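You operate a simulated robot arm through the tools that you are given. There is no shell and no other tool. Be economical: measure what you need, move in short steps, check, and stop when the job is done.

You run a simulated robot arm. Do the job below in one go: nothing can be reset, and whatever is moved stays where it is left.

## Task
Gauge the three blocks' rivets and clamp the block that reads NO.
Fine: with the green gauge, put back where it stood; clamp in the vise; leave the two good blocks.

Only the result counts: the job must be done as asked and must still hold three seconds after the hand-in. Knocking over, shifting, dropping, spilling or breaking anything else fails it.

## Robot
A 7-joint arm with a two-finger parallel gripper, fixed in place. Base frame: the origin is at the foot of the arm, x ahead of it, y to its left, z up; the work surface is at about z = 0.8. Lengths are in m, angles in degrees, forces in N, time in s.
With the tool pointing down near the work surface it reaches from about 0.3 to 0.7 m from the base axis. Its first joint turns from -66.0 to 66.0 degrees. Payload 1.57 kg.
The TCP is the grasp point between the finger pads, 0.03 m short of the fingertips. In the tool frame z runs along the fingers and y along their closing line. The gripper opens to 0.11 m. The fingers are 0.024 m wide and 0.012 m thick; the gripper's body (0.048 by 0.112 m) begins 0.078 m behind the TCP.
Orientation is that of the tool frame in the base frame, as [roll, pitch, yaw] about the fixed x, y, z axes, in that order (R = Rz(yaw) Ry(pitch) Rx(roll)). With the fingers straight down and closing along the base's y, the tool's x points along the base's -x, its y along +y and its z along -z.

## Interface
- The arm moves only by the tool move_arm. Its argument "rows" is a list of rows, each an object of numbers (a shift or turn left out is 0, a gripper value left out holds the last): "dx", "dy", "dz": the shift along the base's x, y, z in units of 20 mm (1.0 is 20 mm); "wx", "wy", "wz": the turn, a rotation vector about the base's x, y, z in units of 8 degrees (1.0 is 8 degrees); "fingers": the gripper command, from -1 (fully open) to 1 (shut), values between in proportion. In form: [{"dx": .., "dy": .., "dz": .., "wx": .., "wy": .., "wz": .., "fingers": ..}, ...]. A call has 1 to 12 rows; each row shifts and turns the commanded pose from where the row before left it. A call with a number of a shift or a turn outside -1 to 1 is refused whole. Each row takes 0.2 s and may step no farther than 0.05 m and 8.6 degrees from the row before; otherwise, or with a gripper value out of range, the whole call is refused. A pose out of reach is approached as far as the arm can. The call stops where the force on the tool passes 90 N (or 10 N more than at its start, if that is more) or the arm is blocked; 0.2 s more then pass. The fingers move at their own pace (about 0.108 m/s each) and stop on an object; they squeeze with about 32 N. The grip force told is the motor's: it shows also when the fingers shut on nothing. Time passes only in rows, and 0.2 s behind the last, so rows that do not move let the fingers close. It gives the time, the measured TCP pose, the force on the tool (base axes), the opening and the grip force at its end, in the units of the frame above (readings bear some noise).
- Cameras (640 x 400 px; columns grow to the right, rows downward): "scene" is fixed at [0.1651, -0.3903, 1.4075]; the picture's right is [0.78, -0.63, 0.00], its down [-0.35, -0.43, -0.83] and it looks along [0.52, 0.65, -0.56] (base axes); focal length 334 px, centre (320, 200). "wrist" rides on the gripper at [0.07, 0.016, -0.141] in the tool frame; the picture's right is [-0.23, 0.97, 0.00], its down [-0.86, -0.20, -0.48] and it looks along [-0.47, -0.11, 0.88] (tool axes); focal length 222 px, centre (320, 200). There is no depth. A picture from a camera that has moved, and an enlarged one, comes with that camera's place and axes in the base frame and with its lens.
- capture(camera): a new picture of that camera. No time passes.
- zoom(camera, box): a new picture of the part [left, top, right, bottom] of that camera's present view, enlarged. No time passes.
- job_done(): hands the job in; it is judged then, once.

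Work in short steps. Places have to be worked out from the pictures, the camera data and where the tool is seen: move nearer, look again, correct. Check each grasp and each placing, and mend what went wrong. You have 120 turns and 68 pictures in all, those below and enlarged ones among them. Open the gripper and draw the arm clear of the work before you hand the job in, unless the task says otherwise; then end with one line.

The tools are called after ">>>" by a JSON object that holds its "op" and its "data". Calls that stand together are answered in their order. move_arm: Moves the arm, as the interface text tells. Its arguments: {"type":"object","properties":{"rows":{"type":"array"}},"required":["rows"]} The other tools are called the same way: capture (camera) takes a picture; zoom (camera, box) takes an enlarged picture of a part of a camera's view; job_done () hands the job in.

At the start:

```text
t: 0.0
position: [0.3917, 0.2183, 1.2125]
tool_rot: [180.0, 0.0, -180.0]
ft_force: [-1.0, 0.3, 0.0]
width: 0.1101
finger_force: 0.1
```

scene: 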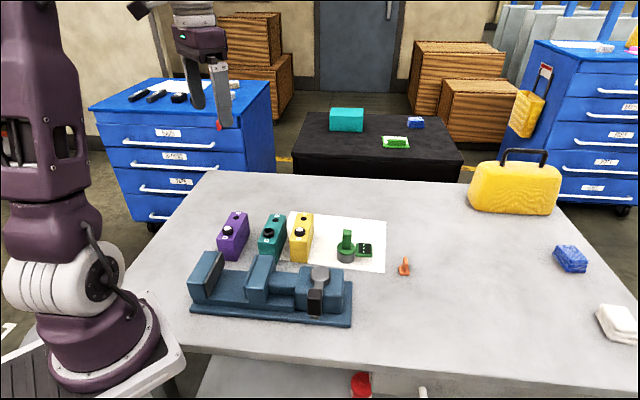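
wrist: 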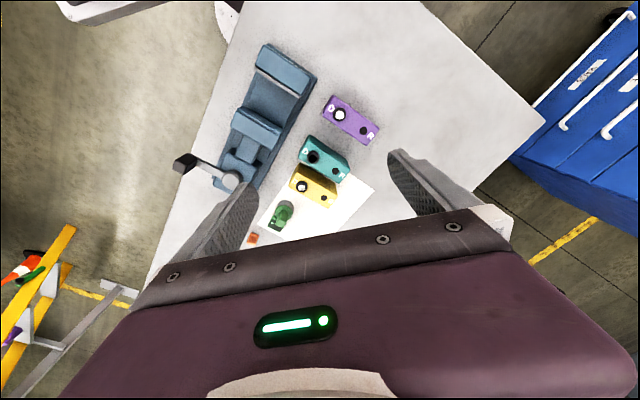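

I'll look at the blocks, gauge and vise closely first.

>>> {"op": "zoom", "data": {"camera": "scene", "box": [180, 190, 420, 340]}}

>>> {"op": "zoom", "data": {"camera": "wrist", "box": [160, 30, 400, 260]}}

```text
2.67 times, centred on (300, 265) of scene
camera zoom: at [0.1651, -0.3903, 1.4075], right [0.78, -0.63, 0.0], down [-0.35, -0.43, -0.83], along [0.52, 0.65, -0.56], focal length 892 px, centre (373, 27)
```

zoom: 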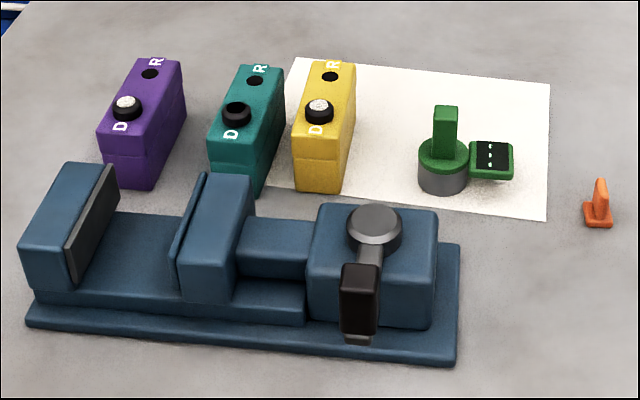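

```text
1.74 times, centred on (280, 145) of wrist
camera zoom: at [0.322, 0.2355, 1.3533], right [0.23, 0.97, 0.0], down [0.86, -0.2, 0.48], along [0.47, -0.11, -0.88], focal length 386 px, centre (390, 296)
```

zoom: 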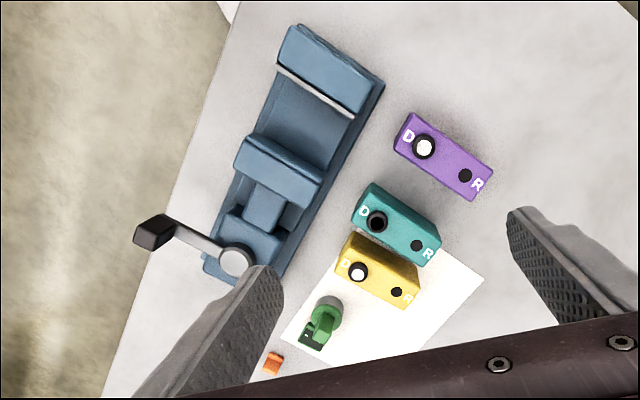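

The blocks stand at about 45° with D rivets and R holes. The gauge is near (0.61, 0.06). I'll move closer above the blocks to measure.

>>> {"op": "move_arm", "data": {"rows": [{"dx": 0.4, "dy": -0.3, "dz": -1}, {"dx": 0.4, "dy": -0.3, "dz": -1}, {"dx": 0.4, "dy": -0.3, "dz": -1}, {"dx": 0.4, "dy": -0.3, "dz": -1}, {"dx": 0.4, "dy": -0.3, "dz": -1}, {"dz": -1}, {"dz": -1}]}}

>>> {"op": "capture", "data": {"camera": "wrist"}}

```text
t: 1.6
position: [0.4317, 0.1894, 1.0714]
tool_rot: [180.0, 0.0, -180.0]
ft_force: [0.5, -0.1, 0.0]
width: 0.1098
finger_force: 0.1
```

```text
63 pictures are left
camera wrist: at [0.3624, 0.2062, 1.2128], right [0.23, 0.97, 0.0], down [0.86, -0.2, 0.48], along [0.47, -0.11, -0.88], focal length 222 px, centre (320, 200)
```

wrist: 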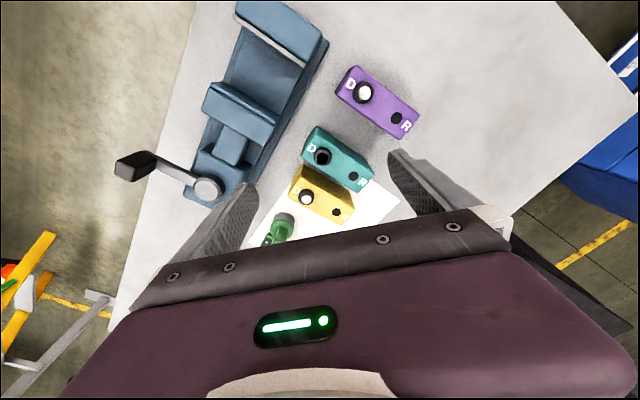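

Good view. I'll enlarge the blocks and gauge.

>>> {"op": "zoom", "data": {"camera": "wrist", "box": [240, 50, 430, 255]}}

>>> {"op": "zoom", "data": {"camera": "scene", "box": [320, 215, 400, 275]}}

```text
1.95 times, centred on (335, 152) of wrist
camera zoom: at [0.3624, 0.2062, 1.2128], right [0.23, 0.97, 0.0], down [0.86, -0.2, 0.48], along [0.47, -0.11, -0.88], focal length 433 px, centre (291, 293)
```

zoom: 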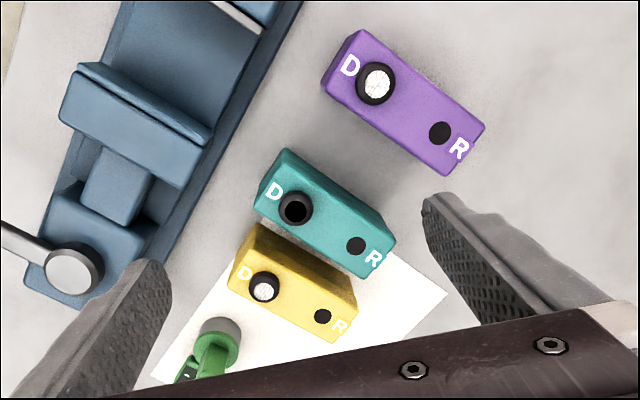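

```text
6.67 times, centred on (360, 245) of scene
camera zoom: at [0.1651, -0.3903, 1.4075], right [0.78, -0.63, 0.0], down [-0.35, -0.43, -0.83], along [0.52, 0.65, -0.56], focal length 2229 px, centre (53, -100)
```

zoom: 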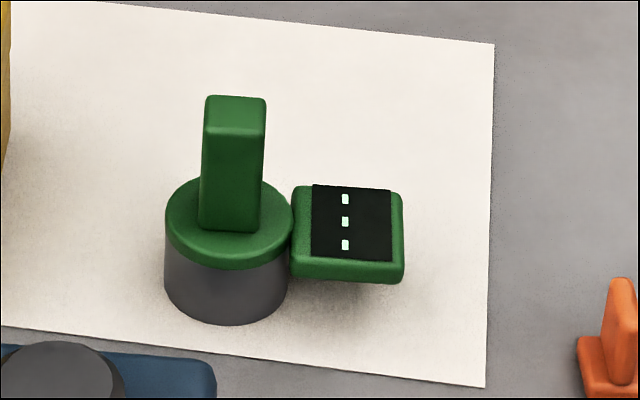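

>>> {"op": "zoom", "data": {"camera": "scene", "box": [215, 205, 319, 270]}}

>>> {"op": "zoom", "data": {"camera": "wrist", "box": [285, 115, 381, 235]}}

```text
6.15 times, centred on (267, 238) of scene
camera zoom: at [0.1651, -0.3903, 1.4075], right [0.78, -0.63, 0.0], down [-0.35, -0.43, -0.83], along [0.52, 0.65, -0.56], focal length 2057 px, centre (646, -31)
```

zoom: 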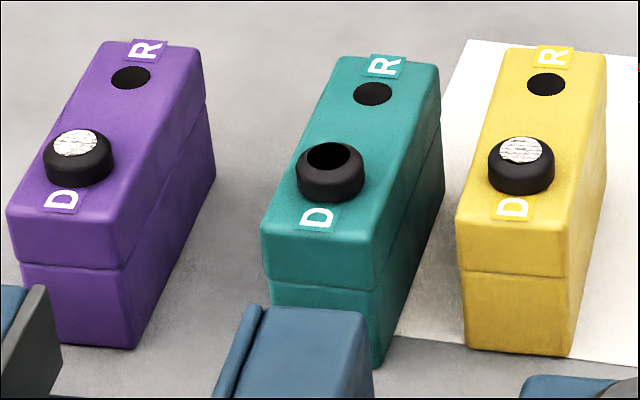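

```text
3.33 times, centred on (333, 175) of wrist
camera zoom: at [0.3624, 0.2062, 1.2128], right [0.23, 0.97, 0.0], down [0.86, -0.2, 0.48], along [0.47, -0.11, -0.88], focal length 740 px, centre (277, 283)
```

zoom: 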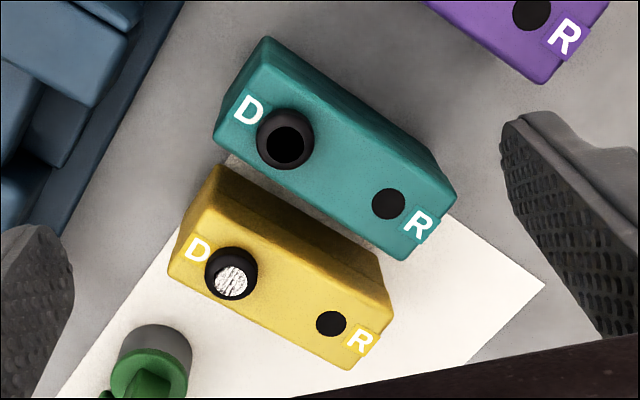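

Rivets are about (0.391,0.258), (0.464,0.186), (0.526,0.143), tops near z 0.89. The gauge handle top is about (0.606,0.058,0.89). I'll shift so the wrist camera looks down on the gauge.

>>> {"op": "move_arm", "data": {"rows": [{"dx": 1, "dy": -0.7}, {"dx": 1, "dy": -0.7}, {"dx": 1, "dy": -0.7}, {"dx": 1, "dy": -0.7}, {"dx": 1, "dy": -0.7}, {"dx": 1, "dy": -0.7}, {"dx": 0.5, "dy": -0.7}, {}]}}

>>> {"op": "capture", "data": {"camera": "wrist"}}

```text
t: 3.4
position: [0.5618, 0.0902, 1.0726]
tool_rot: [-179.9, 0.0, -180.0]
ft_force: [-1.6, 0.5, -0.1]
width: 0.11
finger_force: 0.1
```

```text
58 pictures are left
camera wrist: at [0.4926, 0.1075, 1.2136], right [0.23, 0.97, 0.0], down [0.86, -0.2, 0.48], along [0.47, -0.11, -0.88], focal length 222 px, centre (320, 200)
```

wrist: 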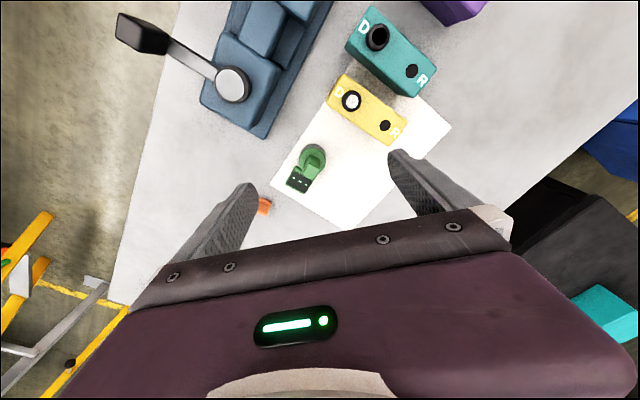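

>>> {"op": "zoom", "data": {"camera": "wrist", "box": [256, 125, 352, 215]}}

>>> {"op": "zoom", "data": {"camera": "wrist", "box": [100, 0, 340, 150]}}

```text
4.44 times, centred on (304, 170) of wrist
camera zoom: at [0.4926, 0.1075, 1.2136], right [0.23, 0.97, 0.0], down [0.86, -0.2, 0.48], along [0.47, -0.11, -0.88], focal length 987 px, centre (391, 333)
```

zoom: 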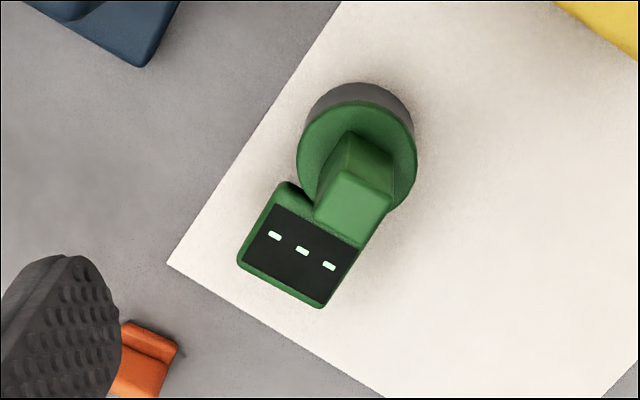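

```text
2.67 times, centred on (220, 75) of wrist
camera zoom: at [0.4926, 0.1075, 1.2136], right [0.23, 0.97, 0.0], down [0.86, -0.2, 0.48], along [0.47, -0.11, -0.88], focal length 592 px, centre (587, 533)
```

zoom: 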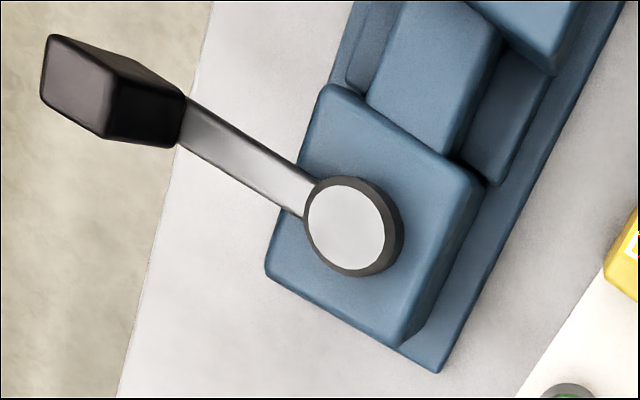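

The gauge handle is about 20 mm square, turned about 45°. I'll go above it at (0.612, 0.062), turning the gripper about −45°, and check alignment.

>>> {"op": "move_arm", "data": {"rows": [{"dx": 0.5, "dy": -0.3, "dz": -0.7, "wz": -0.93}, {"dx": 0.5, "dy": -0.3, "dz": -0.7, "wz": -0.93}, {"dx": 0.5, "dy": -0.3, "dz": -0.7, "wz": -0.93}, {"dx": 0.5, "dy": -0.3, "dz": -0.7, "wz": -0.93}, {"dx": 0.5, "dy": -0.2, "dz": -0.7, "wz": -0.93}, {"dz": -0.7, "wz": -0.93}, {}]}}

>>> {"op": "capture", "data": {"camera": "wrist"}}

>>> {"op": "zoom", "data": {"camera": "scene", "box": [280, 150, 440, 280]}}

```text
t: 5.0
position: [0.6123, 0.0631, 0.988]
tool_rot: [-179.9, 0.0, 135.4]
ft_force: [-0.4, 0.6, 0.5]
width: 0.1103
finger_force: 0.0
```

```text
55 pictures are left
camera wrist: at [0.5737, 0.1242, 1.1293], right [0.85, 0.53, 0.0], down [0.47, -0.74, 0.48], along [0.25, -0.41, -0.88], focal length 222 px, centre (320, 200)
```

wrist: 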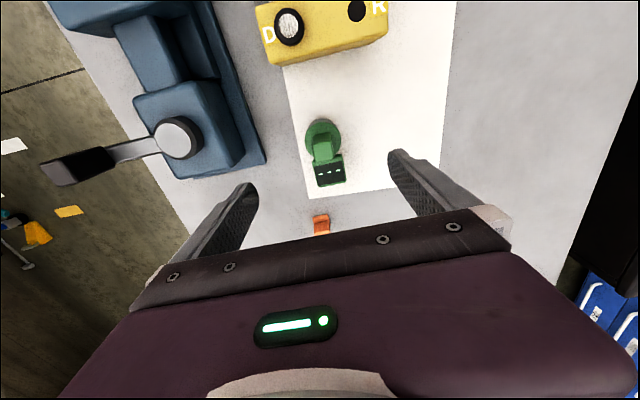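

```text
3.08 times, centred on (360, 215) of scene
camera zoom: at [0.1651, -0.3903, 1.4075], right [0.78, -0.63, 0.0], down [-0.35, -0.43, -0.83], along [0.52, 0.65, -0.56], focal length 1029 px, centre (197, 154)
```

zoom: 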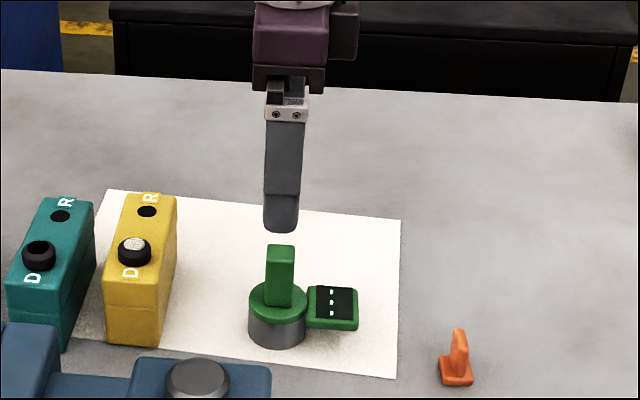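

>>> {"op": "zoom", "data": {"camera": "wrist", "box": [280, 100, 376, 200]}}

```text
4.00 times, centred on (328, 150) of wrist
camera zoom: at [0.5737, 0.1242, 1.1293], right [0.85, 0.53, 0.0], down [0.47, -0.74, 0.48], along [0.25, -0.41, -0.88], focal length 888 px, centre (288, 400)
```

zoom: 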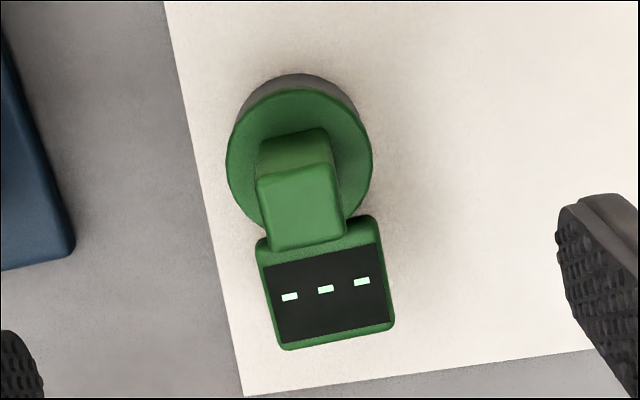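

Aligned within 2–3 mm; handle centre about (0.6125, 0.0655). I'll correct slightly, descend to z≈0.878 and close.

>>> {"op": "move_arm", "data": {"rows": [{"dy": 0.125, "dz": -1}, {"dz": -1}, {"dz": -1}, {"dz": -1}, {"dz": -0.8}, {"dz": -0.7}, {}]}}

>>> {"op": "zoom", "data": {"camera": "scene", "box": [310, 200, 410, 280]}}

>>> {"op": "zoom", "data": {"camera": "wrist", "box": [220, 100, 420, 220]}}

```text
t: 6.6
position: [0.6122, 0.0642, 0.8765]
tool_rot: [-179.9, 0.0, 135.4]
ft_force: [0.3, 0.9, 0.5]
width: 0.1098
finger_force: 0.1
```

```text
5.00 times, centred on (360, 240) of scene
camera zoom: at [0.1651, -0.3903, 1.4075], right [0.78, -0.63, 0.0], down [-0.35, -0.43, -0.83], along [0.52, 0.65, -0.56], focal length 1672 px, centre (120, 0)
```

zoom: 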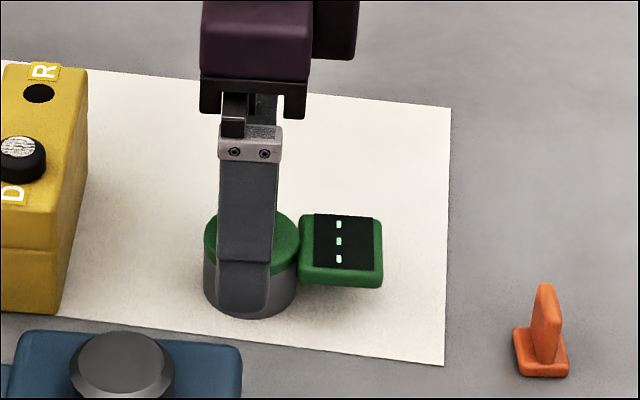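

```text
3.20 times, centred on (320, 160) of wrist
camera zoom: at [0.5734, 0.1261, 1.0191], right [0.85, 0.53, 0.0], down [0.47, -0.74, 0.48], along [0.26, -0.4, -0.88], focal length 711 px, centre (320, 328)
```

zoom: 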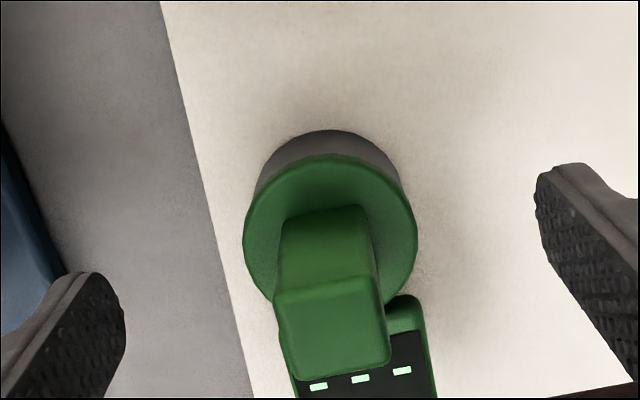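

Handle is centred between the fingers. Closing.

>>> {"op": "move_arm", "data": {"rows": [{"fingers": 0.5}, {"fingers": 1}, {"fingers": 1}, {"fingers": 1}]}}

>>> {"op": "zoom", "data": {"camera": "wrist", "box": [220, 100, 420, 220]}}

```text
t: 7.6
position: [0.6113, 0.065, 0.8774]
tool_rot: [-180.0, 0.0, 135.5]
ft_force: [0.9, 1.3, -0.4]
width: 0.0227
finger_force: 31.5
```

```text
3.20 times, centred on (320, 160) of wrist
camera zoom: at [0.5734, 0.1263, 1.0193], right [0.85, 0.53, 0.0], down [0.47, -0.74, 0.48], along [0.26, -0.4, -0.88], focal length 711 px, centre (320, 328)
```

zoom: 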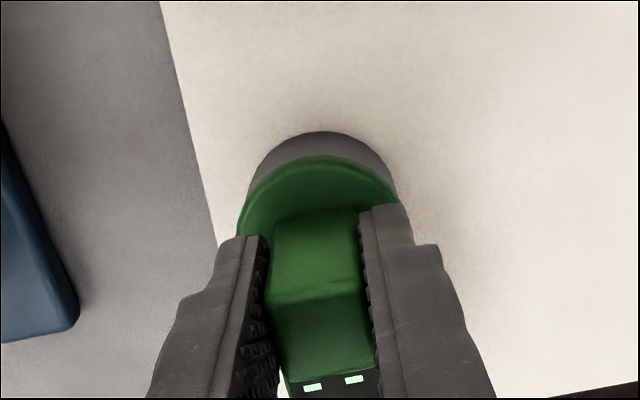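

Grip holds on 22.7 mm; the gauge moved under 2 mm. Now I lift it and carry it over the yellow block's D rivet at about (0.5255, 0.143).

>>> {"op": "move_arm", "data": {"rows": [{"dz": 1}, {"dz": 1}, {"dz": 1}, {"dz": 1}, {"dz": 1}, {"dz": 1}, {"dx": -0.9, "dy": 0.8}, {"dx": -0.9, "dy": 0.8}, {"dx": -0.9, "dy": 0.8}, {"dx": -0.9, "dy": 0.8}, {"dx": -0.69, "dy": 0.7}, {}]}}

>>> {"op": "zoom", "data": {"camera": "scene", "box": [240, 160, 380, 280]}}

>>> {"op": "capture", "data": {"camera": "wrist"}}

```text
t: 10.2
position: [0.5259, 0.1434, 0.9972]
tool_rot: [-180.0, 0.0, 135.4]
ft_force: [1.2, -0.5, -4.9]
width: 0.023
finger_force: 32.0
```

```text
3.33 times, centred on (310, 220) of scene
camera zoom: at [0.1652, -0.3902, 1.4075], right [0.78, -0.63, 0.0], down [-0.35, -0.43, -0.83], along [0.52, 0.65, -0.56], focal length 1114 px, centre (353, 133)
```

zoom: 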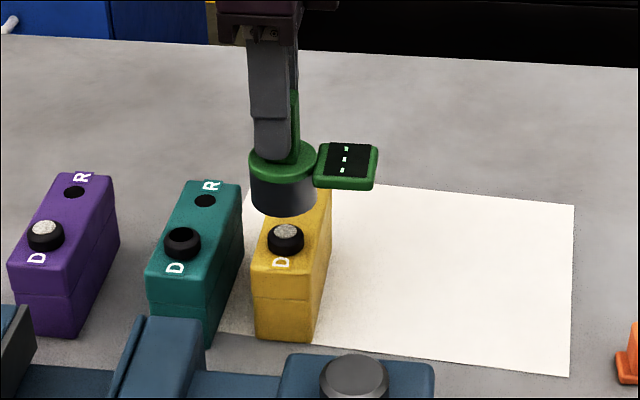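

```text
48 pictures are left
camera wrist: at [0.4879, 0.2052, 1.1394], right [0.85, 0.53, 0.0], down [0.47, -0.74, 0.48], along [0.26, -0.4, -0.88], focal length 222 px, centre (320, 200)
```

wrist: 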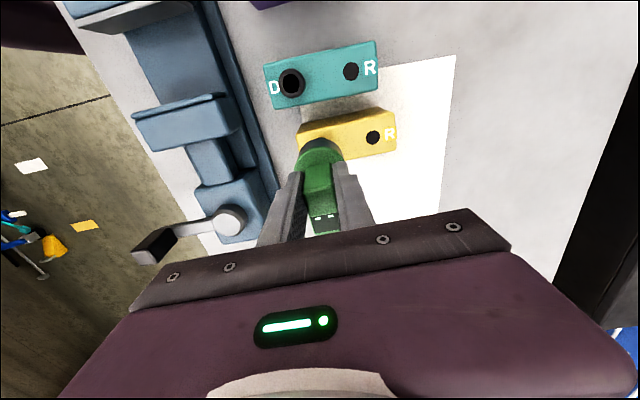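

Nearly over the rivet; averaged estimate is (0.528, 0.143). I'll lower to just above the collar and check.

>>> {"op": "move_arm", "data": {"rows": [{"dx": 0.1, "dz": -0.6}, {"dz": -0.5}, {}]}}

>>> {"op": "zoom", "data": {"camera": "scene", "box": [270, 195, 350, 260]}}

>>> {"op": "zoom", "data": {"camera": "wrist", "box": [260, 80, 400, 200]}}

```text
t: 11.0
position: [0.5277, 0.143, 0.9764]
tool_rot: [180.0, 0.0, 135.5]
ft_force: [-0.5, 0.1, -4.1]
width: 0.023
finger_force: 31.8
```

```text
6.15 times, centred on (310, 228) of scene
camera zoom: at [0.1652, -0.3902, 1.4075], right [0.78, -0.63, 0.0], down [-0.35, -0.43, -0.83], along [0.52, 0.65, -0.56], focal length 2057 px, centre (382, 31)
```

zoom: 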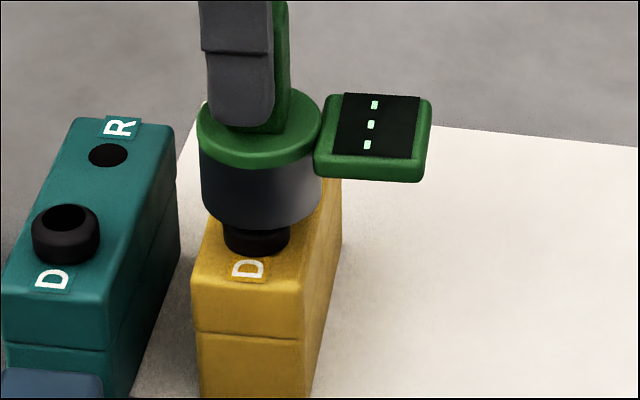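

```text
3.33 times, centred on (330, 140) of wrist
camera zoom: at [0.4902, 0.2045, 1.1172], right [0.85, 0.53, 0.0], down [0.47, -0.74, 0.48], along [0.26, -0.4, -0.88], focal length 740 px, centre (287, 400)
```

zoom: 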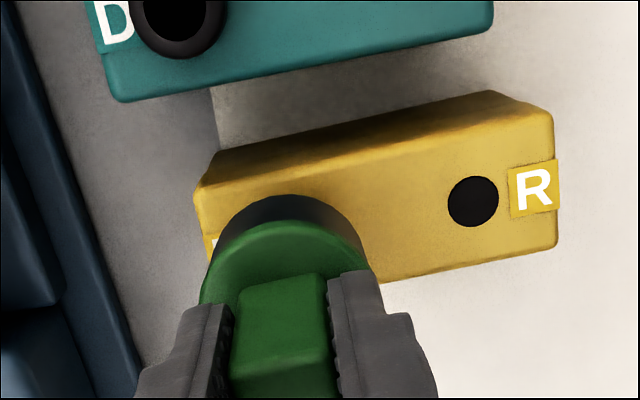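

The gauge sits about 2 mm to the scene-right of the collar. I'll correct by (−2, +1.5) mm and lower gently.

>>> {"op": "move_arm", "data": {"rows": [{"dx": -0.1, "dy": 0.075}, {"dz": -0.25}, {"dz": -0.25}, {}]}}

>>> {"op": "zoom", "data": {"camera": "scene", "box": [270, 195, 350, 260]}}

```text
t: 12.0
position: [0.5254, 0.1434, 0.9653]
tool_rot: [180.0, 0.0, 135.4]
ft_force: [0.3, 0.0, -5.4]
width: 0.0228
finger_force: 32.1
```

```text
6.15 times, centred on (310, 228) of scene
camera zoom: at [0.1652, -0.3902, 1.4075], right [0.78, -0.63, 0.0], down [-0.35, -0.43, -0.83], along [0.52, 0.65, -0.56], focal length 2057 px, centre (382, 31)
```

zoom: 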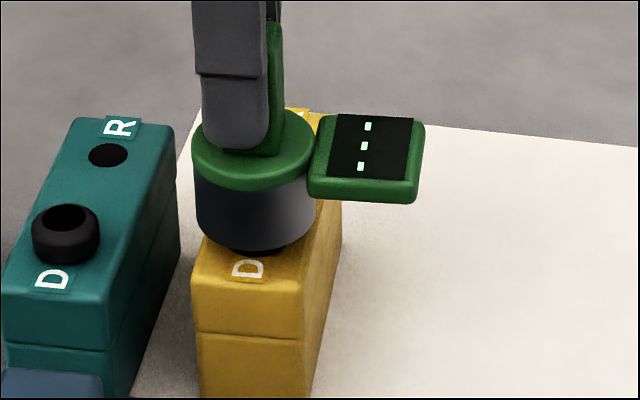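

No contact yet (weight about −5 N). I continue down in small steps.

>>> {"op": "move_arm", "data": {"rows": [{"dz": -0.15}, {"dz": -0.15}, {}]}}

>>> {"op": "zoom", "data": {"camera": "scene", "box": [270, 195, 350, 260]}}

```text
t: 12.8
position: [0.5259, 0.1436, 0.9596]
tool_rot: [-179.9, 0.0, 135.3]
ft_force: [0.6, 0.1, -4.9]
width: 0.0228
finger_force: 32.0
```

```text
6.15 times, centred on (310, 228) of scene
camera zoom: at [0.1652, -0.3902, 1.4075], right [0.78, -0.63, 0.0], down [-0.35, -0.43, -0.83], along [0.52, 0.65, -0.56], focal length 2057 px, centre (382, 31)
```

zoom: 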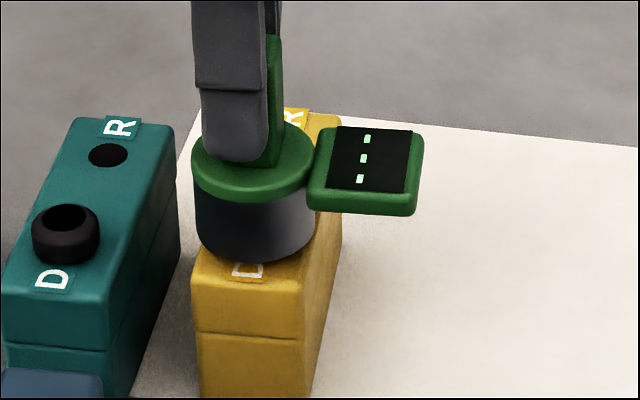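

>>> {"op": "move_arm", "data": {"rows": [{"dz": -0.12}, {"dz": -0.12}, {}]}}

>>> {"op": "zoom", "data": {"camera": "scene", "box": [270, 195, 350, 260]}}

```text
t: 13.6
position: [0.5265, 0.1447, 0.9547]
tool_rot: [179.9, 0.0, 135.4]
ft_force: [0.7, -0.2, -4.8]
width: 0.0229
finger_force: 32.1
```

```text
6.15 times, centred on (310, 228) of scene
camera zoom: at [0.1652, -0.3902, 1.4075], right [0.78, -0.63, 0.0], down [-0.35, -0.43, -0.83], along [0.52, 0.65, -0.56], focal length 2057 px, centre (382, 31)
```

zoom: 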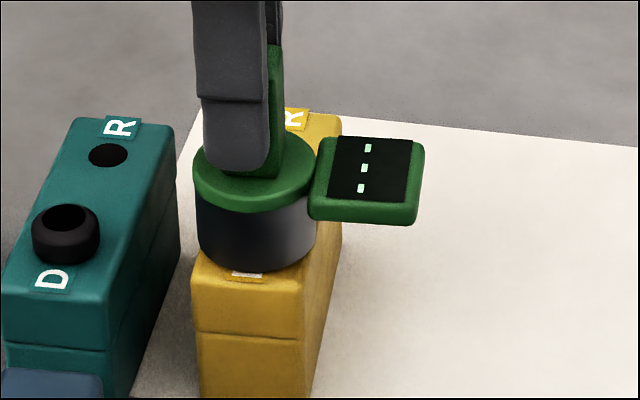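

>>> {"op": "move_arm", "data": {"rows": [{"dz": -0.1}, {"dz": -0.1}, {}]}}

>>> {"op": "zoom", "data": {"camera": "scene", "box": [270, 195, 350, 260]}}

```text
t: 14.4
position: [0.5256, 0.1456, 0.9511]
tool_rot: [180.0, 0.0, 135.5]
ft_force: [-4.8, -1.8, 13.9]
width: 0.023
finger_force: 31.9
```

```text
6.15 times, centred on (310, 228) of scene
camera zoom: at [0.1648, -0.3904, 1.4075], right [0.78, -0.63, 0.0], down [-0.35, -0.43, -0.83], along [0.52, 0.65, -0.56], focal length 2057 px, centre (382, 31)
```

zoom: 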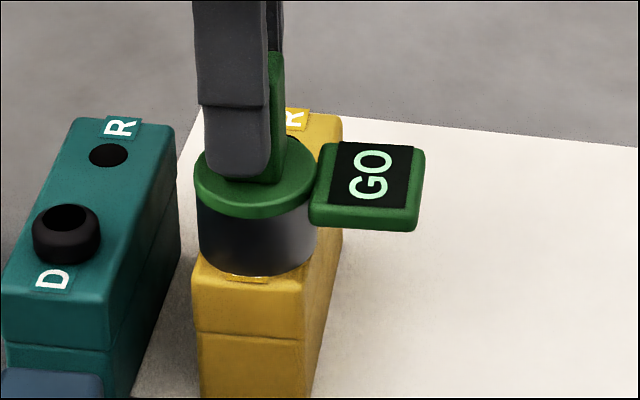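

Yellow reads GO, with the gauge seated at TCP z 0.951. I lift and move to the teal rivet, about (0.463, 0.187).

>>> {"op": "move_arm", "data": {"rows": [{"dz": 0.5}, {"dz": 0.7}, {"dz": 0.7}, {"dx": -0.8, "dy": 0.525}, {"dx": -0.8, "dy": 0.525}, {"dx": -0.8, "dy": 0.525}, {"dx": -0.73, "dy": 0.525}, {"dz": -0.5}, {}]}}

>>> {"op": "zoom", "data": {"camera": "scene", "box": [240, 195, 320, 260]}}

```text
t: 16.4
position: [0.463, 0.1873, 0.9782]
tool_rot: [180.0, 0.0, 135.4]
ft_force: [-0.3, -0.7, -4.5]
width: 0.0231
finger_force: 31.9
```

```text
6.15 times, centred on (280, 228) of scene
camera zoom: at [0.1652, -0.3902, 1.4075], right [0.78, -0.63, 0.0], down [-0.35, -0.43, -0.83], along [0.52, 0.65, -0.56], focal length 2057 px, centre (566, 31)
```

zoom: 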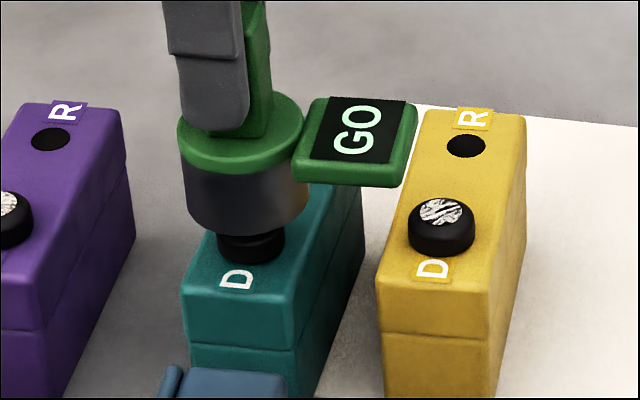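

Well aligned over teal. I lower in gentle steps to the same seat height.

>>> {"op": "move_arm", "data": {"rows": [{"dx": 0.04, "dy": 0.04, "dz": -0.3}, {"dz": -0.3}, {"dz": -0.2}, {"dz": -0.2}, {}]}}

>>> {"op": "zoom", "data": {"camera": "scene", "box": [240, 195, 320, 260]}}

```text
t: 17.6
position: [0.4627, 0.1872, 0.9592]
tool_rot: [180.0, -0.1, 135.3]
ft_force: [0.1, 0.5, -5.5]
width: 0.0228
finger_force: 32.2
```

```text
6.15 times, centred on (280, 228) of scene
camera zoom: at [0.1652, -0.3902, 1.4075], right [0.78, -0.63, 0.0], down [-0.35, -0.43, -0.83], along [0.52, 0.65, -0.56], focal length 2057 px, centre (566, 31)
```

zoom: 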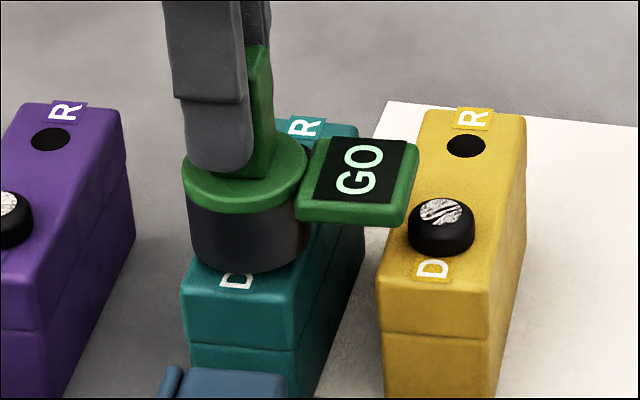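

Still free; the display has about 10 mm clearance above the yellow collar. Continuing down.

>>> {"op": "move_arm", "data": {"rows": [{"dz": -0.15}, {"dz": -0.13}, {"dz": -0.12}, {}]}}

>>> {"op": "zoom", "data": {"camera": "scene", "box": [240, 195, 320, 260]}}

```text
t: 18.6
position: [0.4641, 0.187, 0.9513]
tool_rot: [179.9, -0.1, 135.4]
ft_force: [-3.9, 1.3, 24.8]
width: 0.0227
finger_force: 32.1
```

```text
6.15 times, centred on (280, 228) of scene
camera zoom: at [0.1647, -0.3904, 1.4075], right [0.78, -0.63, 0.0], down [-0.35, -0.43, -0.83], along [0.52, 0.65, -0.56], focal length 2057 px, centre (566, 31)
```

zoom: 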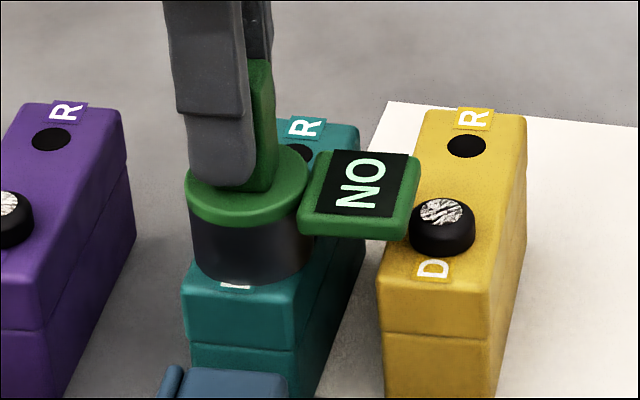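

Teal reads NO. I'll gauge purple as well, moving to about (0.389, 0.2595).

>>> {"op": "move_arm", "data": {"rows": [{"dz": 0.5}, {"dz": 0.7}, {"dz": 0.7}, {"dx": -0.93, "dy": 0.9}, {"dx": -0.93, "dy": 0.9}, {"dx": -0.93, "dy": 0.9}, {"dx": -0.93, "dy": 0.9}, {"dz": -0.5}, {}]}}

>>> {"op": "zoom", "data": {"camera": "scene", "box": [200, 195, 280, 260]}}

```text
t: 20.6
position: [0.3893, 0.2588, 0.9785]
tool_rot: [-180.0, 0.0, 135.4]
ft_force: [0.0, 0.3, -5.0]
width: 0.0229
finger_force: 32.0
```

```text
6.15 times, centred on (240, 228) of scene
camera zoom: at [0.1652, -0.3902, 1.4075], right [0.78, -0.63, 0.0], down [-0.35, -0.43, -0.83], along [0.52, 0.65, -0.56], focal length 2057 px, centre (812, 31)
```

zoom: 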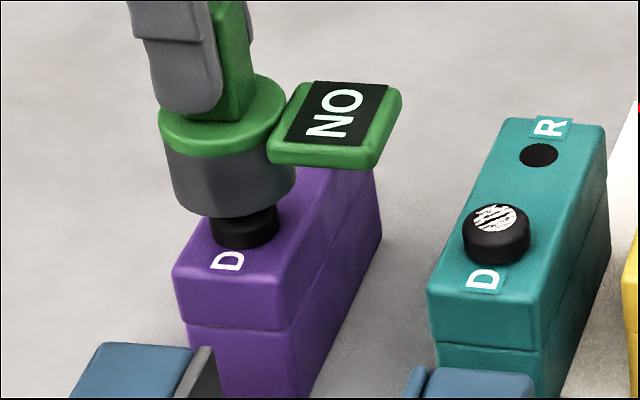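

Gauge is about 2–3 mm off at purple; I correct by (+1, −2.6) mm and lower.

>>> {"op": "move_arm", "data": {"rows": [{"dx": 0.04, "dy": -0.12}, {"dz": -0.3}, {"dz": -0.3}, {"dz": -0.2}, {}]}}

>>> {"op": "zoom", "data": {"camera": "scene", "box": [200, 195, 280, 260]}}

```text
t: 21.8
position: [0.3914, 0.2569, 0.9634]
tool_rot: [180.0, 0.0, 135.3]
ft_force: [-0.6, 1.1, -5.6]
width: 0.0231
finger_force: 32.2
```

```text
6.15 times, centred on (240, 228) of scene
camera zoom: at [0.1652, -0.3902, 1.4075], right [0.78, -0.63, 0.0], down [-0.35, -0.43, -0.83], along [0.52, 0.65, -0.56], focal length 2057 px, centre (812, 31)
```

zoom: 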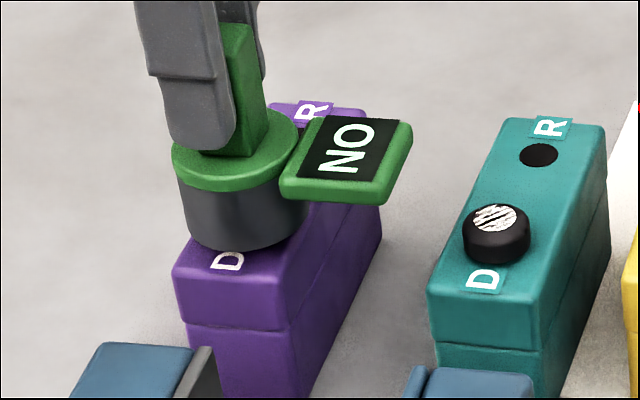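

>>> {"op": "move_arm", "data": {"rows": [{"dz": -0.18}, {"dz": -0.15}, {"dz": -0.15}, {"dz": -0.1}, {}]}}

>>> {"op": "zoom", "data": {"camera": "scene", "box": [200, 195, 280, 260]}}

```text
t: 23.0
position: [0.3898, 0.2564, 0.9512]
tool_rot: [179.9, -0.1, 135.5]
ft_force: [-2.4, -0.4, 13.5]
width: 0.0228
finger_force: 32.1
```

```text
6.15 times, centred on (240, 228) of scene
camera zoom: at [0.1649, -0.3903, 1.4075], right [0.78, -0.63, 0.0], down [-0.35, -0.43, -0.83], along [0.52, 0.65, -0.56], focal length 2057 px, centre (812, 31)
```

zoom: 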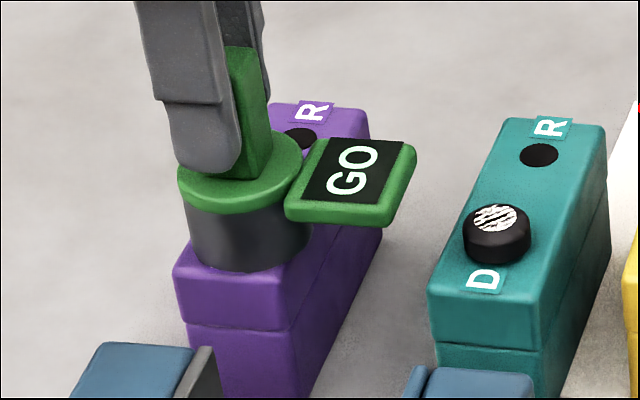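

Purple reads GO, so teal is the bad one. I lift the gauge and carry it back over its spot, (0.6126, 0.066).

>>> {"op": "move_arm", "data": {"rows": [{"dz": 0.5}, {"dz": 0.8}, {"dz": 0.9}, {"dz": 0.8}, {}]}}

>>> {"op": "move_arm", "data": {"rows": [{"dx": 0.96, "dy": -0.82}, {"dx": 0.96, "dy": -0.82}, {"dx": 0.96, "dy": -0.82}, {"dx": 0.96, "dy": -0.82}, {"dx": 0.96, "dy": -0.82}, {"dx": 0.96, "dy": -0.82}, {"dx": 0.96, "dy": -0.82}, {"dx": 0.96, "dy": -0.82}, {"dx": 0.96, "dy": -0.82}, {"dx": 0.96, "dy": -0.82}, {"dx": 0.96, "dy": -0.82}, {}]}}

```text
t: 24.2
position: [0.3895, 0.2574, 1.0122]
tool_rot: [180.0, 0.0, 135.4]
ft_force: [-0.1, -1.5, -5.5]
width: 0.0226
finger_force: 32.2
```

```text
t: 26.8
position: [0.6005, 0.0752, 1.0124]
tool_rot: [-179.9, 0.1, 135.4]
ft_force: [0.5, 0.7, -4.6]
width: 0.023
finger_force: 32.2
```

>>> {"op": "move_arm", "data": {"rows": [{"dx": 0.6, "dy": -0.46}, {"dz": -1}, {"dz": -1}, {"dz": -1}, {"dz": -1}, {"dz": -1}, {"dz": -1}, {}]}}

>>> {"op": "zoom", "data": {"camera": "scene", "box": [320, 215, 400, 275]}}

```text
t: 28.6
position: [0.6135, 0.067, 0.8914]
tool_rot: [-180.0, 0.1, 135.4]
ft_force: [-0.1, 0.5, -4.5]
width: 0.0229
finger_force: 32.2
```

```text
6.67 times, centred on (360, 245) of scene
camera zoom: at [0.1652, -0.3903, 1.4075], right [0.78, -0.63, 0.0], down [-0.35, -0.43, -0.83], along [0.52, 0.65, -0.56], focal length 2229 px, centre (53, -100)
```

zoom: 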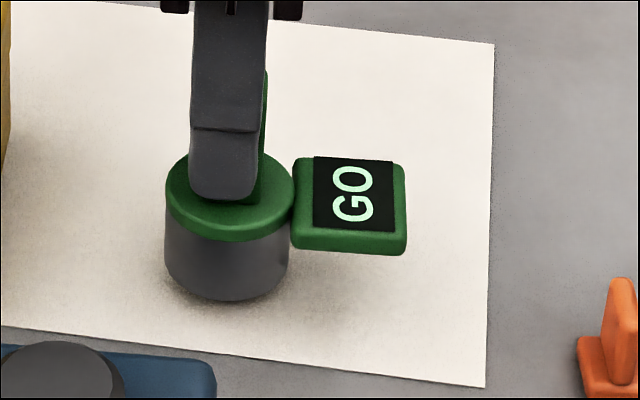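

Matches the original place to within a pixel. Lower to contact.

>>> {"op": "move_arm", "data": {"rows": [{"dz": -0.4}, {"dz": -0.2}, {"dz": -0.1}, {}]}}

>>> {"op": "zoom", "data": {"camera": "scene", "box": [320, 215, 400, 275]}}

```text
t: 29.6
position: [0.6137, 0.0674, 0.878]
tool_rot: [179.9, 0.0, 135.4]
ft_force: [-3.9, 1.5, 7.5]
width: 0.0229
finger_force: 31.7
```

```text
6.67 times, centred on (360, 245) of scene
camera zoom: at [0.1649, -0.3903, 1.4075], right [0.78, -0.63, 0.0], down [-0.35, -0.43, -0.83], along [0.52, 0.65, -0.56], focal length 2229 px, centre (53, -100)
```

zoom: 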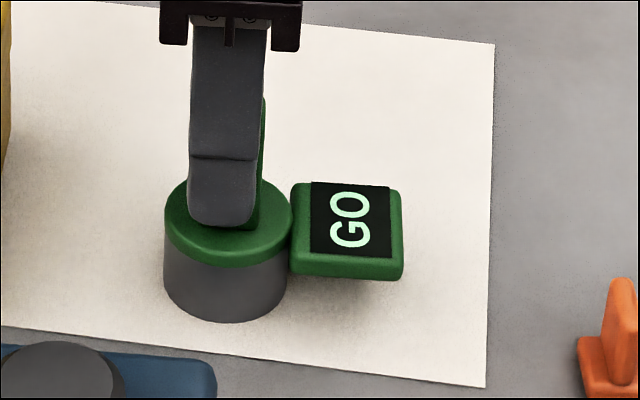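

Standing on its spot within about 1–2 mm. Release and rise.

>>> {"op": "move_arm", "data": {"rows": [{"fingers": -0.2}, {"fingers": -0.2}, {"fingers": -0.2}, {"dz": 1}, {"dz": 1}, {"dz": 1}, {"dz": 1}, {"dz": 1}, {"dz": 1}, {"dz": 1}, {}]}}

>>> {"op": "zoom", "data": {"camera": "scene", "box": [320, 215, 400, 275]}}

>>> {"op": "capture", "data": {"camera": "wrist"}}

```text
t: 32.0
position: [0.6136, 0.0673, 1.0184]
tool_rot: [-180.0, 0.1, 135.4]
ft_force: [-0.6, -0.1, 0.3]
width: 0.066
finger_force: 0.1
```

```text
6.67 times, centred on (360, 245) of scene
camera zoom: at [0.1651, -0.3903, 1.4075], right [0.78, -0.63, 0.0], down [-0.35, -0.43, -0.83], along [0.52, 0.65, -0.56], focal length 2229 px, centre (53, -100)
```

zoom: 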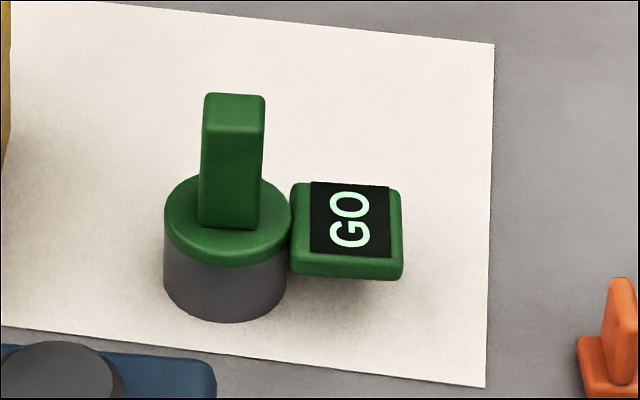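

```text
32 pictures are left
camera wrist: at [0.5759, 0.1286, 1.159], right [0.85, 0.53, 0.0], down [0.47, -0.74, 0.48], along [0.26, -0.41, -0.88], focal length 222 px, centre (320, 200)
```

wrist: 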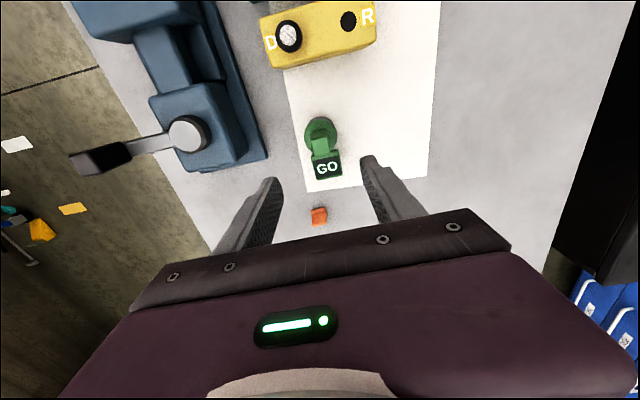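

Gauge is back in place. Now I turn the gripper +86° for the teal block's thin side and move so that the wrist camera looks down on the vise.

>>> {"op": "move_arm", "data": {"rows": [{"dx": -0.85, "dy": 0.43, "dz": 0.12, "wz": 0.9}, {"dx": -0.85, "dy": 0.43, "dz": 0.12, "wz": 0.9}, {"dx": -0.85, "dy": 0.43, "dz": 0.12, "wz": 0.9}, {"dx": -0.85, "dy": 0.43, "dz": 0.12, "wz": 0.9}, {"dx": -0.85, "dy": 0.43, "dz": 0.12, "wz": 0.9}, {"dx": -0.85, "dy": 0.43, "dz": 0.12, "wz": 0.9}, {"dx": -0.85, "dy": 0.43, "dz": 0.12, "wz": 0.9}, {"dx": -0.85, "dy": 0.43, "dz": 0.12, "wz": 0.9}, {"dx": -0.85, "dy": 0.43, "dz": 0.12, "wz": 0.9}, {"dx": -0.85, "dy": 0.43, "dz": 0.12, "wz": 0.9}, {"dx": -0.85, "dy": 0.43, "dz": 0.12, "wz": 0.9}, {"dx": -0.85, "dy": 0.43, "dz": 0.12, "wz": 0.9}]}}

>>> {"op": "capture", "data": {"camera": "wrist"}}

```text
t: 34.6
position: [0.4082, 0.172, 1.0462]
tool_rot: [-180.0, 0.0, -138.0]
ft_force: [-0.3, -0.4, -0.4]
width: 0.0659
finger_force: 0.1
```

```text
31 pictures are left
camera wrist: at [0.3469, 0.1378, 1.1877], right [-0.48, 0.88, 0.0], down [0.77, 0.42, 0.48], along [0.42, 0.23, -0.88], focal length 222 px, centre (320, 200)
```

wrist: 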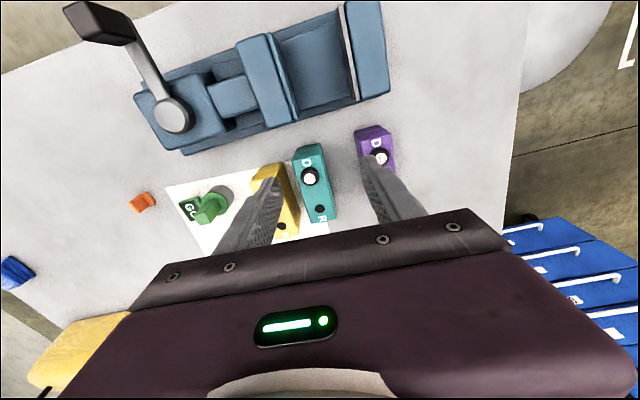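

>>> {"op": "zoom", "data": {"camera": "wrist", "box": [220, 0, 400, 130]}}

>>> {"op": "zoom", "data": {"camera": "scene", "box": [180, 235, 360, 335]}}

```text
3.08 times, centred on (310, 65) of wrist
camera zoom: at [0.3469, 0.1378, 1.1877], right [-0.48, 0.88, 0.0], down [0.77, 0.42, 0.48], along [0.42, 0.23, -0.88], focal length 684 px, centre (351, 615)
```

zoom: 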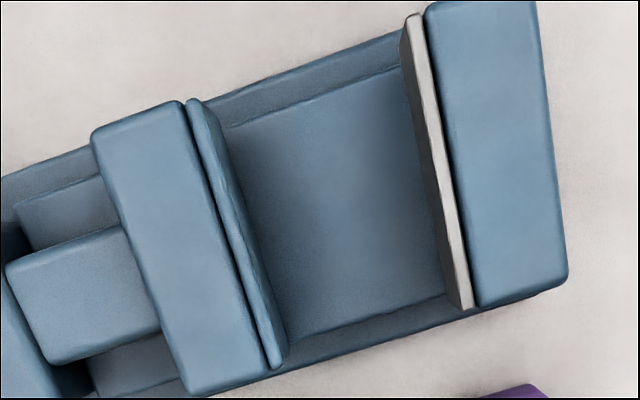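

```text
3.56 times, centred on (270, 285) of scene
camera zoom: at [0.1651, -0.3903, 1.4075], right [0.78, -0.63, 0.0], down [-0.35, -0.43, -0.83], along [0.52, 0.65, -0.56], focal length 1189 px, centre (498, -102)
```

zoom: 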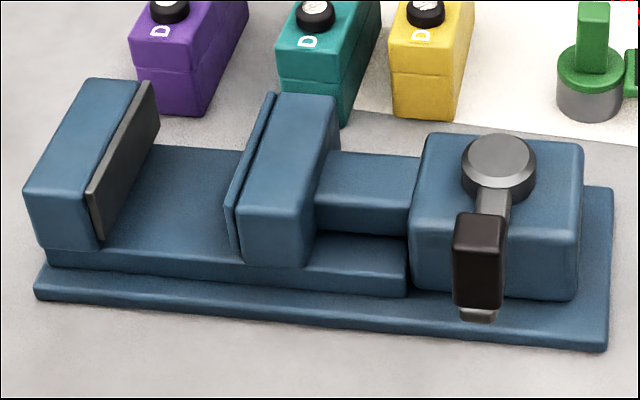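

Vise gap: about 75 mm, centred near (0.337, 0.126), axis −45.6°, jaw top z≈0.88, bed ≈0.84. Now I go above the teal block's centre (≈(0.487, 0.208)) and check.

>>> {"op": "move_arm", "data": {"rows": [{"dx": 0.8, "dy": 0.36}, {"dx": 0.8, "dy": 0.36}, {"dx": 0.8, "dy": 0.36}, {"dx": 0.8, "dy": 0.36}, {"dx": 0.73, "dy": 0.36}, {"dz": -1}, {"dz": -1}, {"dz": -1}, {"dz": -1}, {"dz": -1}, {}]}}

>>> {"op": "capture", "data": {"camera": "wrist"}}

>>> {"op": "zoom", "data": {"camera": "scene", "box": [210, 170, 350, 280]}}

```text
t: 37.0
position: [0.4888, 0.2064, 0.9467]
tool_rot: [179.9, 0.1, -138.2]
ft_force: [-0.4, 0.7, -0.4]
width: 0.066
finger_force: 0.1
```

```text
28 pictures are left
camera wrist: at [0.4258, 0.1731, 1.0872], right [-0.48, 0.88, 0.0], down [0.77, 0.42, 0.48], along [0.42, 0.23, -0.88], focal length 222 px, centre (320, 200)
```

wrist: 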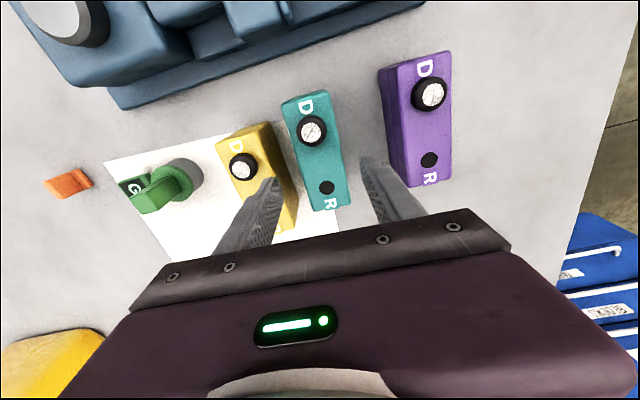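

```text
3.64 times, centred on (280, 225) of scene
camera zoom: at [0.1651, -0.3903, 1.4075], right [0.78, -0.63, 0.0], down [-0.35, -0.43, -0.83], along [0.52, 0.65, -0.56], focal length 1216 px, centre (466, 109)
```

zoom: 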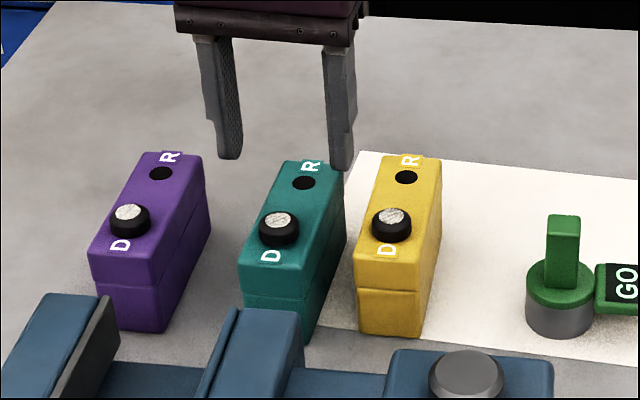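

>>> {"op": "zoom", "data": {"camera": "wrist", "box": [200, 70, 440, 230]}}

```text
2.50 times, centred on (320, 150) of wrist
camera zoom: at [0.4258, 0.1731, 1.0872], right [-0.48, 0.88, 0.0], down [0.77, 0.42, 0.48], along [0.42, 0.23, -0.88], focal length 555 px, centre (320, 325)
```

zoom: 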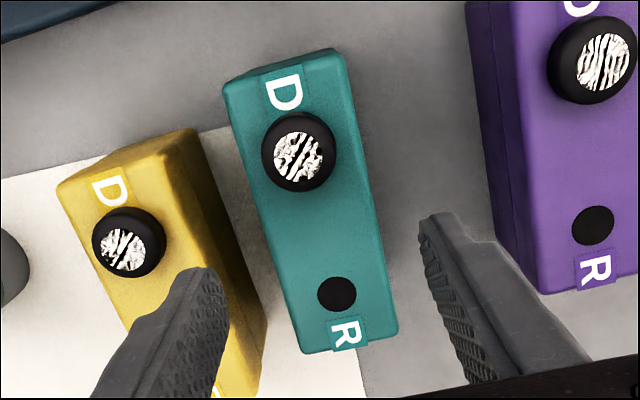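

Centred on the block within about 2 mm. I narrow to 60 mm to clear yellow and descend to z≈0.885.

>>> {"op": "move_arm", "data": {"rows": [{"dx": -0.03, "dy": 0.04, "fingers": -0.09}, {"fingers": -0.09}, {"dz": -0.8}, {"dz": -0.8}, {"dz": -0.8}, {"dz": -0.7}, {}]}}

>>> {"op": "zoom", "data": {"camera": "scene", "box": [240, 185, 340, 265]}}

>>> {"op": "zoom", "data": {"camera": "wrist", "box": [200, 70, 440, 230]}}

```text
t: 38.6
position: [0.4887, 0.207, 0.8846]
tool_rot: [-180.0, 0.0, -138.3]
ft_force: [-0.3, 0.4, -0.1]
width: 0.0602
finger_force: 0.1
```

```text
5.00 times, centred on (290, 225) of scene
camera zoom: at [0.1651, -0.3903, 1.4075], right [0.78, -0.63, 0.0], down [-0.35, -0.43, -0.83], along [0.52, 0.65, -0.56], focal length 1672 px, centre (470, 75)
```

zoom: 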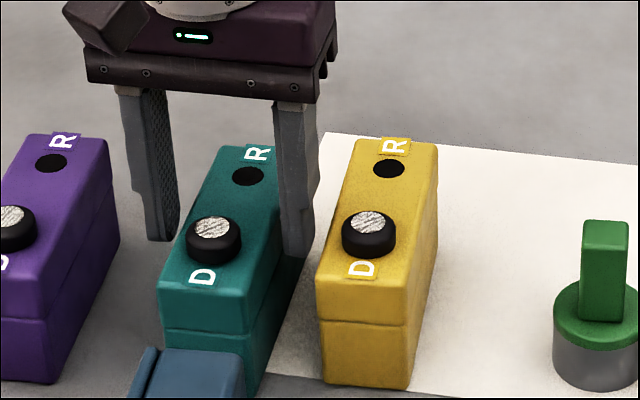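

```text
2.50 times, centred on (320, 150) of wrist
camera zoom: at [0.425, 0.1738, 1.0256], right [-0.48, 0.88, 0.0], down [0.77, 0.42, 0.48], along [0.42, 0.23, -0.88], focal length 555 px, centre (320, 325)
```

zoom: 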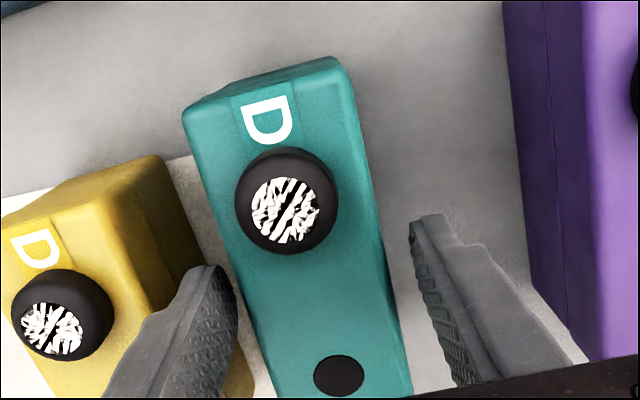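

Fingers straddle the block. Closing.

>>> {"op": "move_arm", "data": {"rows": [{"fingers": 0.1}, {"fingers": 0.5}, {"fingers": 1}, {"fingers": 1}, {"fingers": 1}]}}

>>> {"op": "move_arm", "data": {"rows": [{"dz": 0.5}, {"dz": 1}, {}]}}

>>> {"op": "zoom", "data": {"camera": "scene", "box": [220, 170, 360, 275]}}

```text
t: 39.8
position: [0.4885, 0.2064, 0.8847]
tool_rot: [179.9, -0.1, -138.3]
ft_force: [1.2, -1.2, -0.3]
width: 0.046
finger_force: 31.7
```

```text
t: 40.6
position: [0.4874, 0.2068, 0.915]
tool_rot: [-180.0, 0.0, -138.3]
ft_force: [-0.1, 0.2, -4.0]
width: 0.0457
finger_force: 31.8
```

```text
3.81 times, centred on (290, 222) of scene
camera zoom: at [0.1652, -0.3902, 1.4075], right [0.78, -0.63, 0.0], down [-0.35, -0.43, -0.83], along [0.52, 0.65, -0.56], focal length 1274 px, centre (434, 114)
```

zoom: 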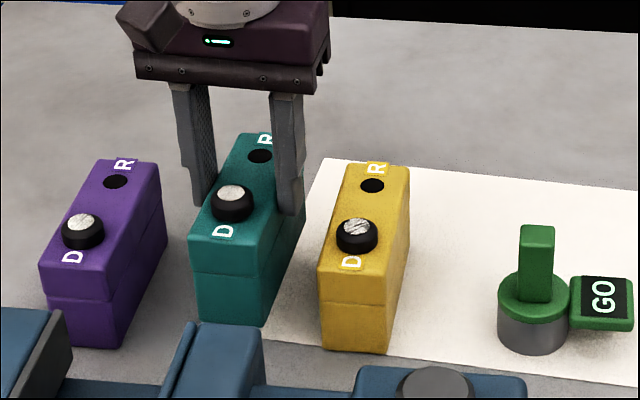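

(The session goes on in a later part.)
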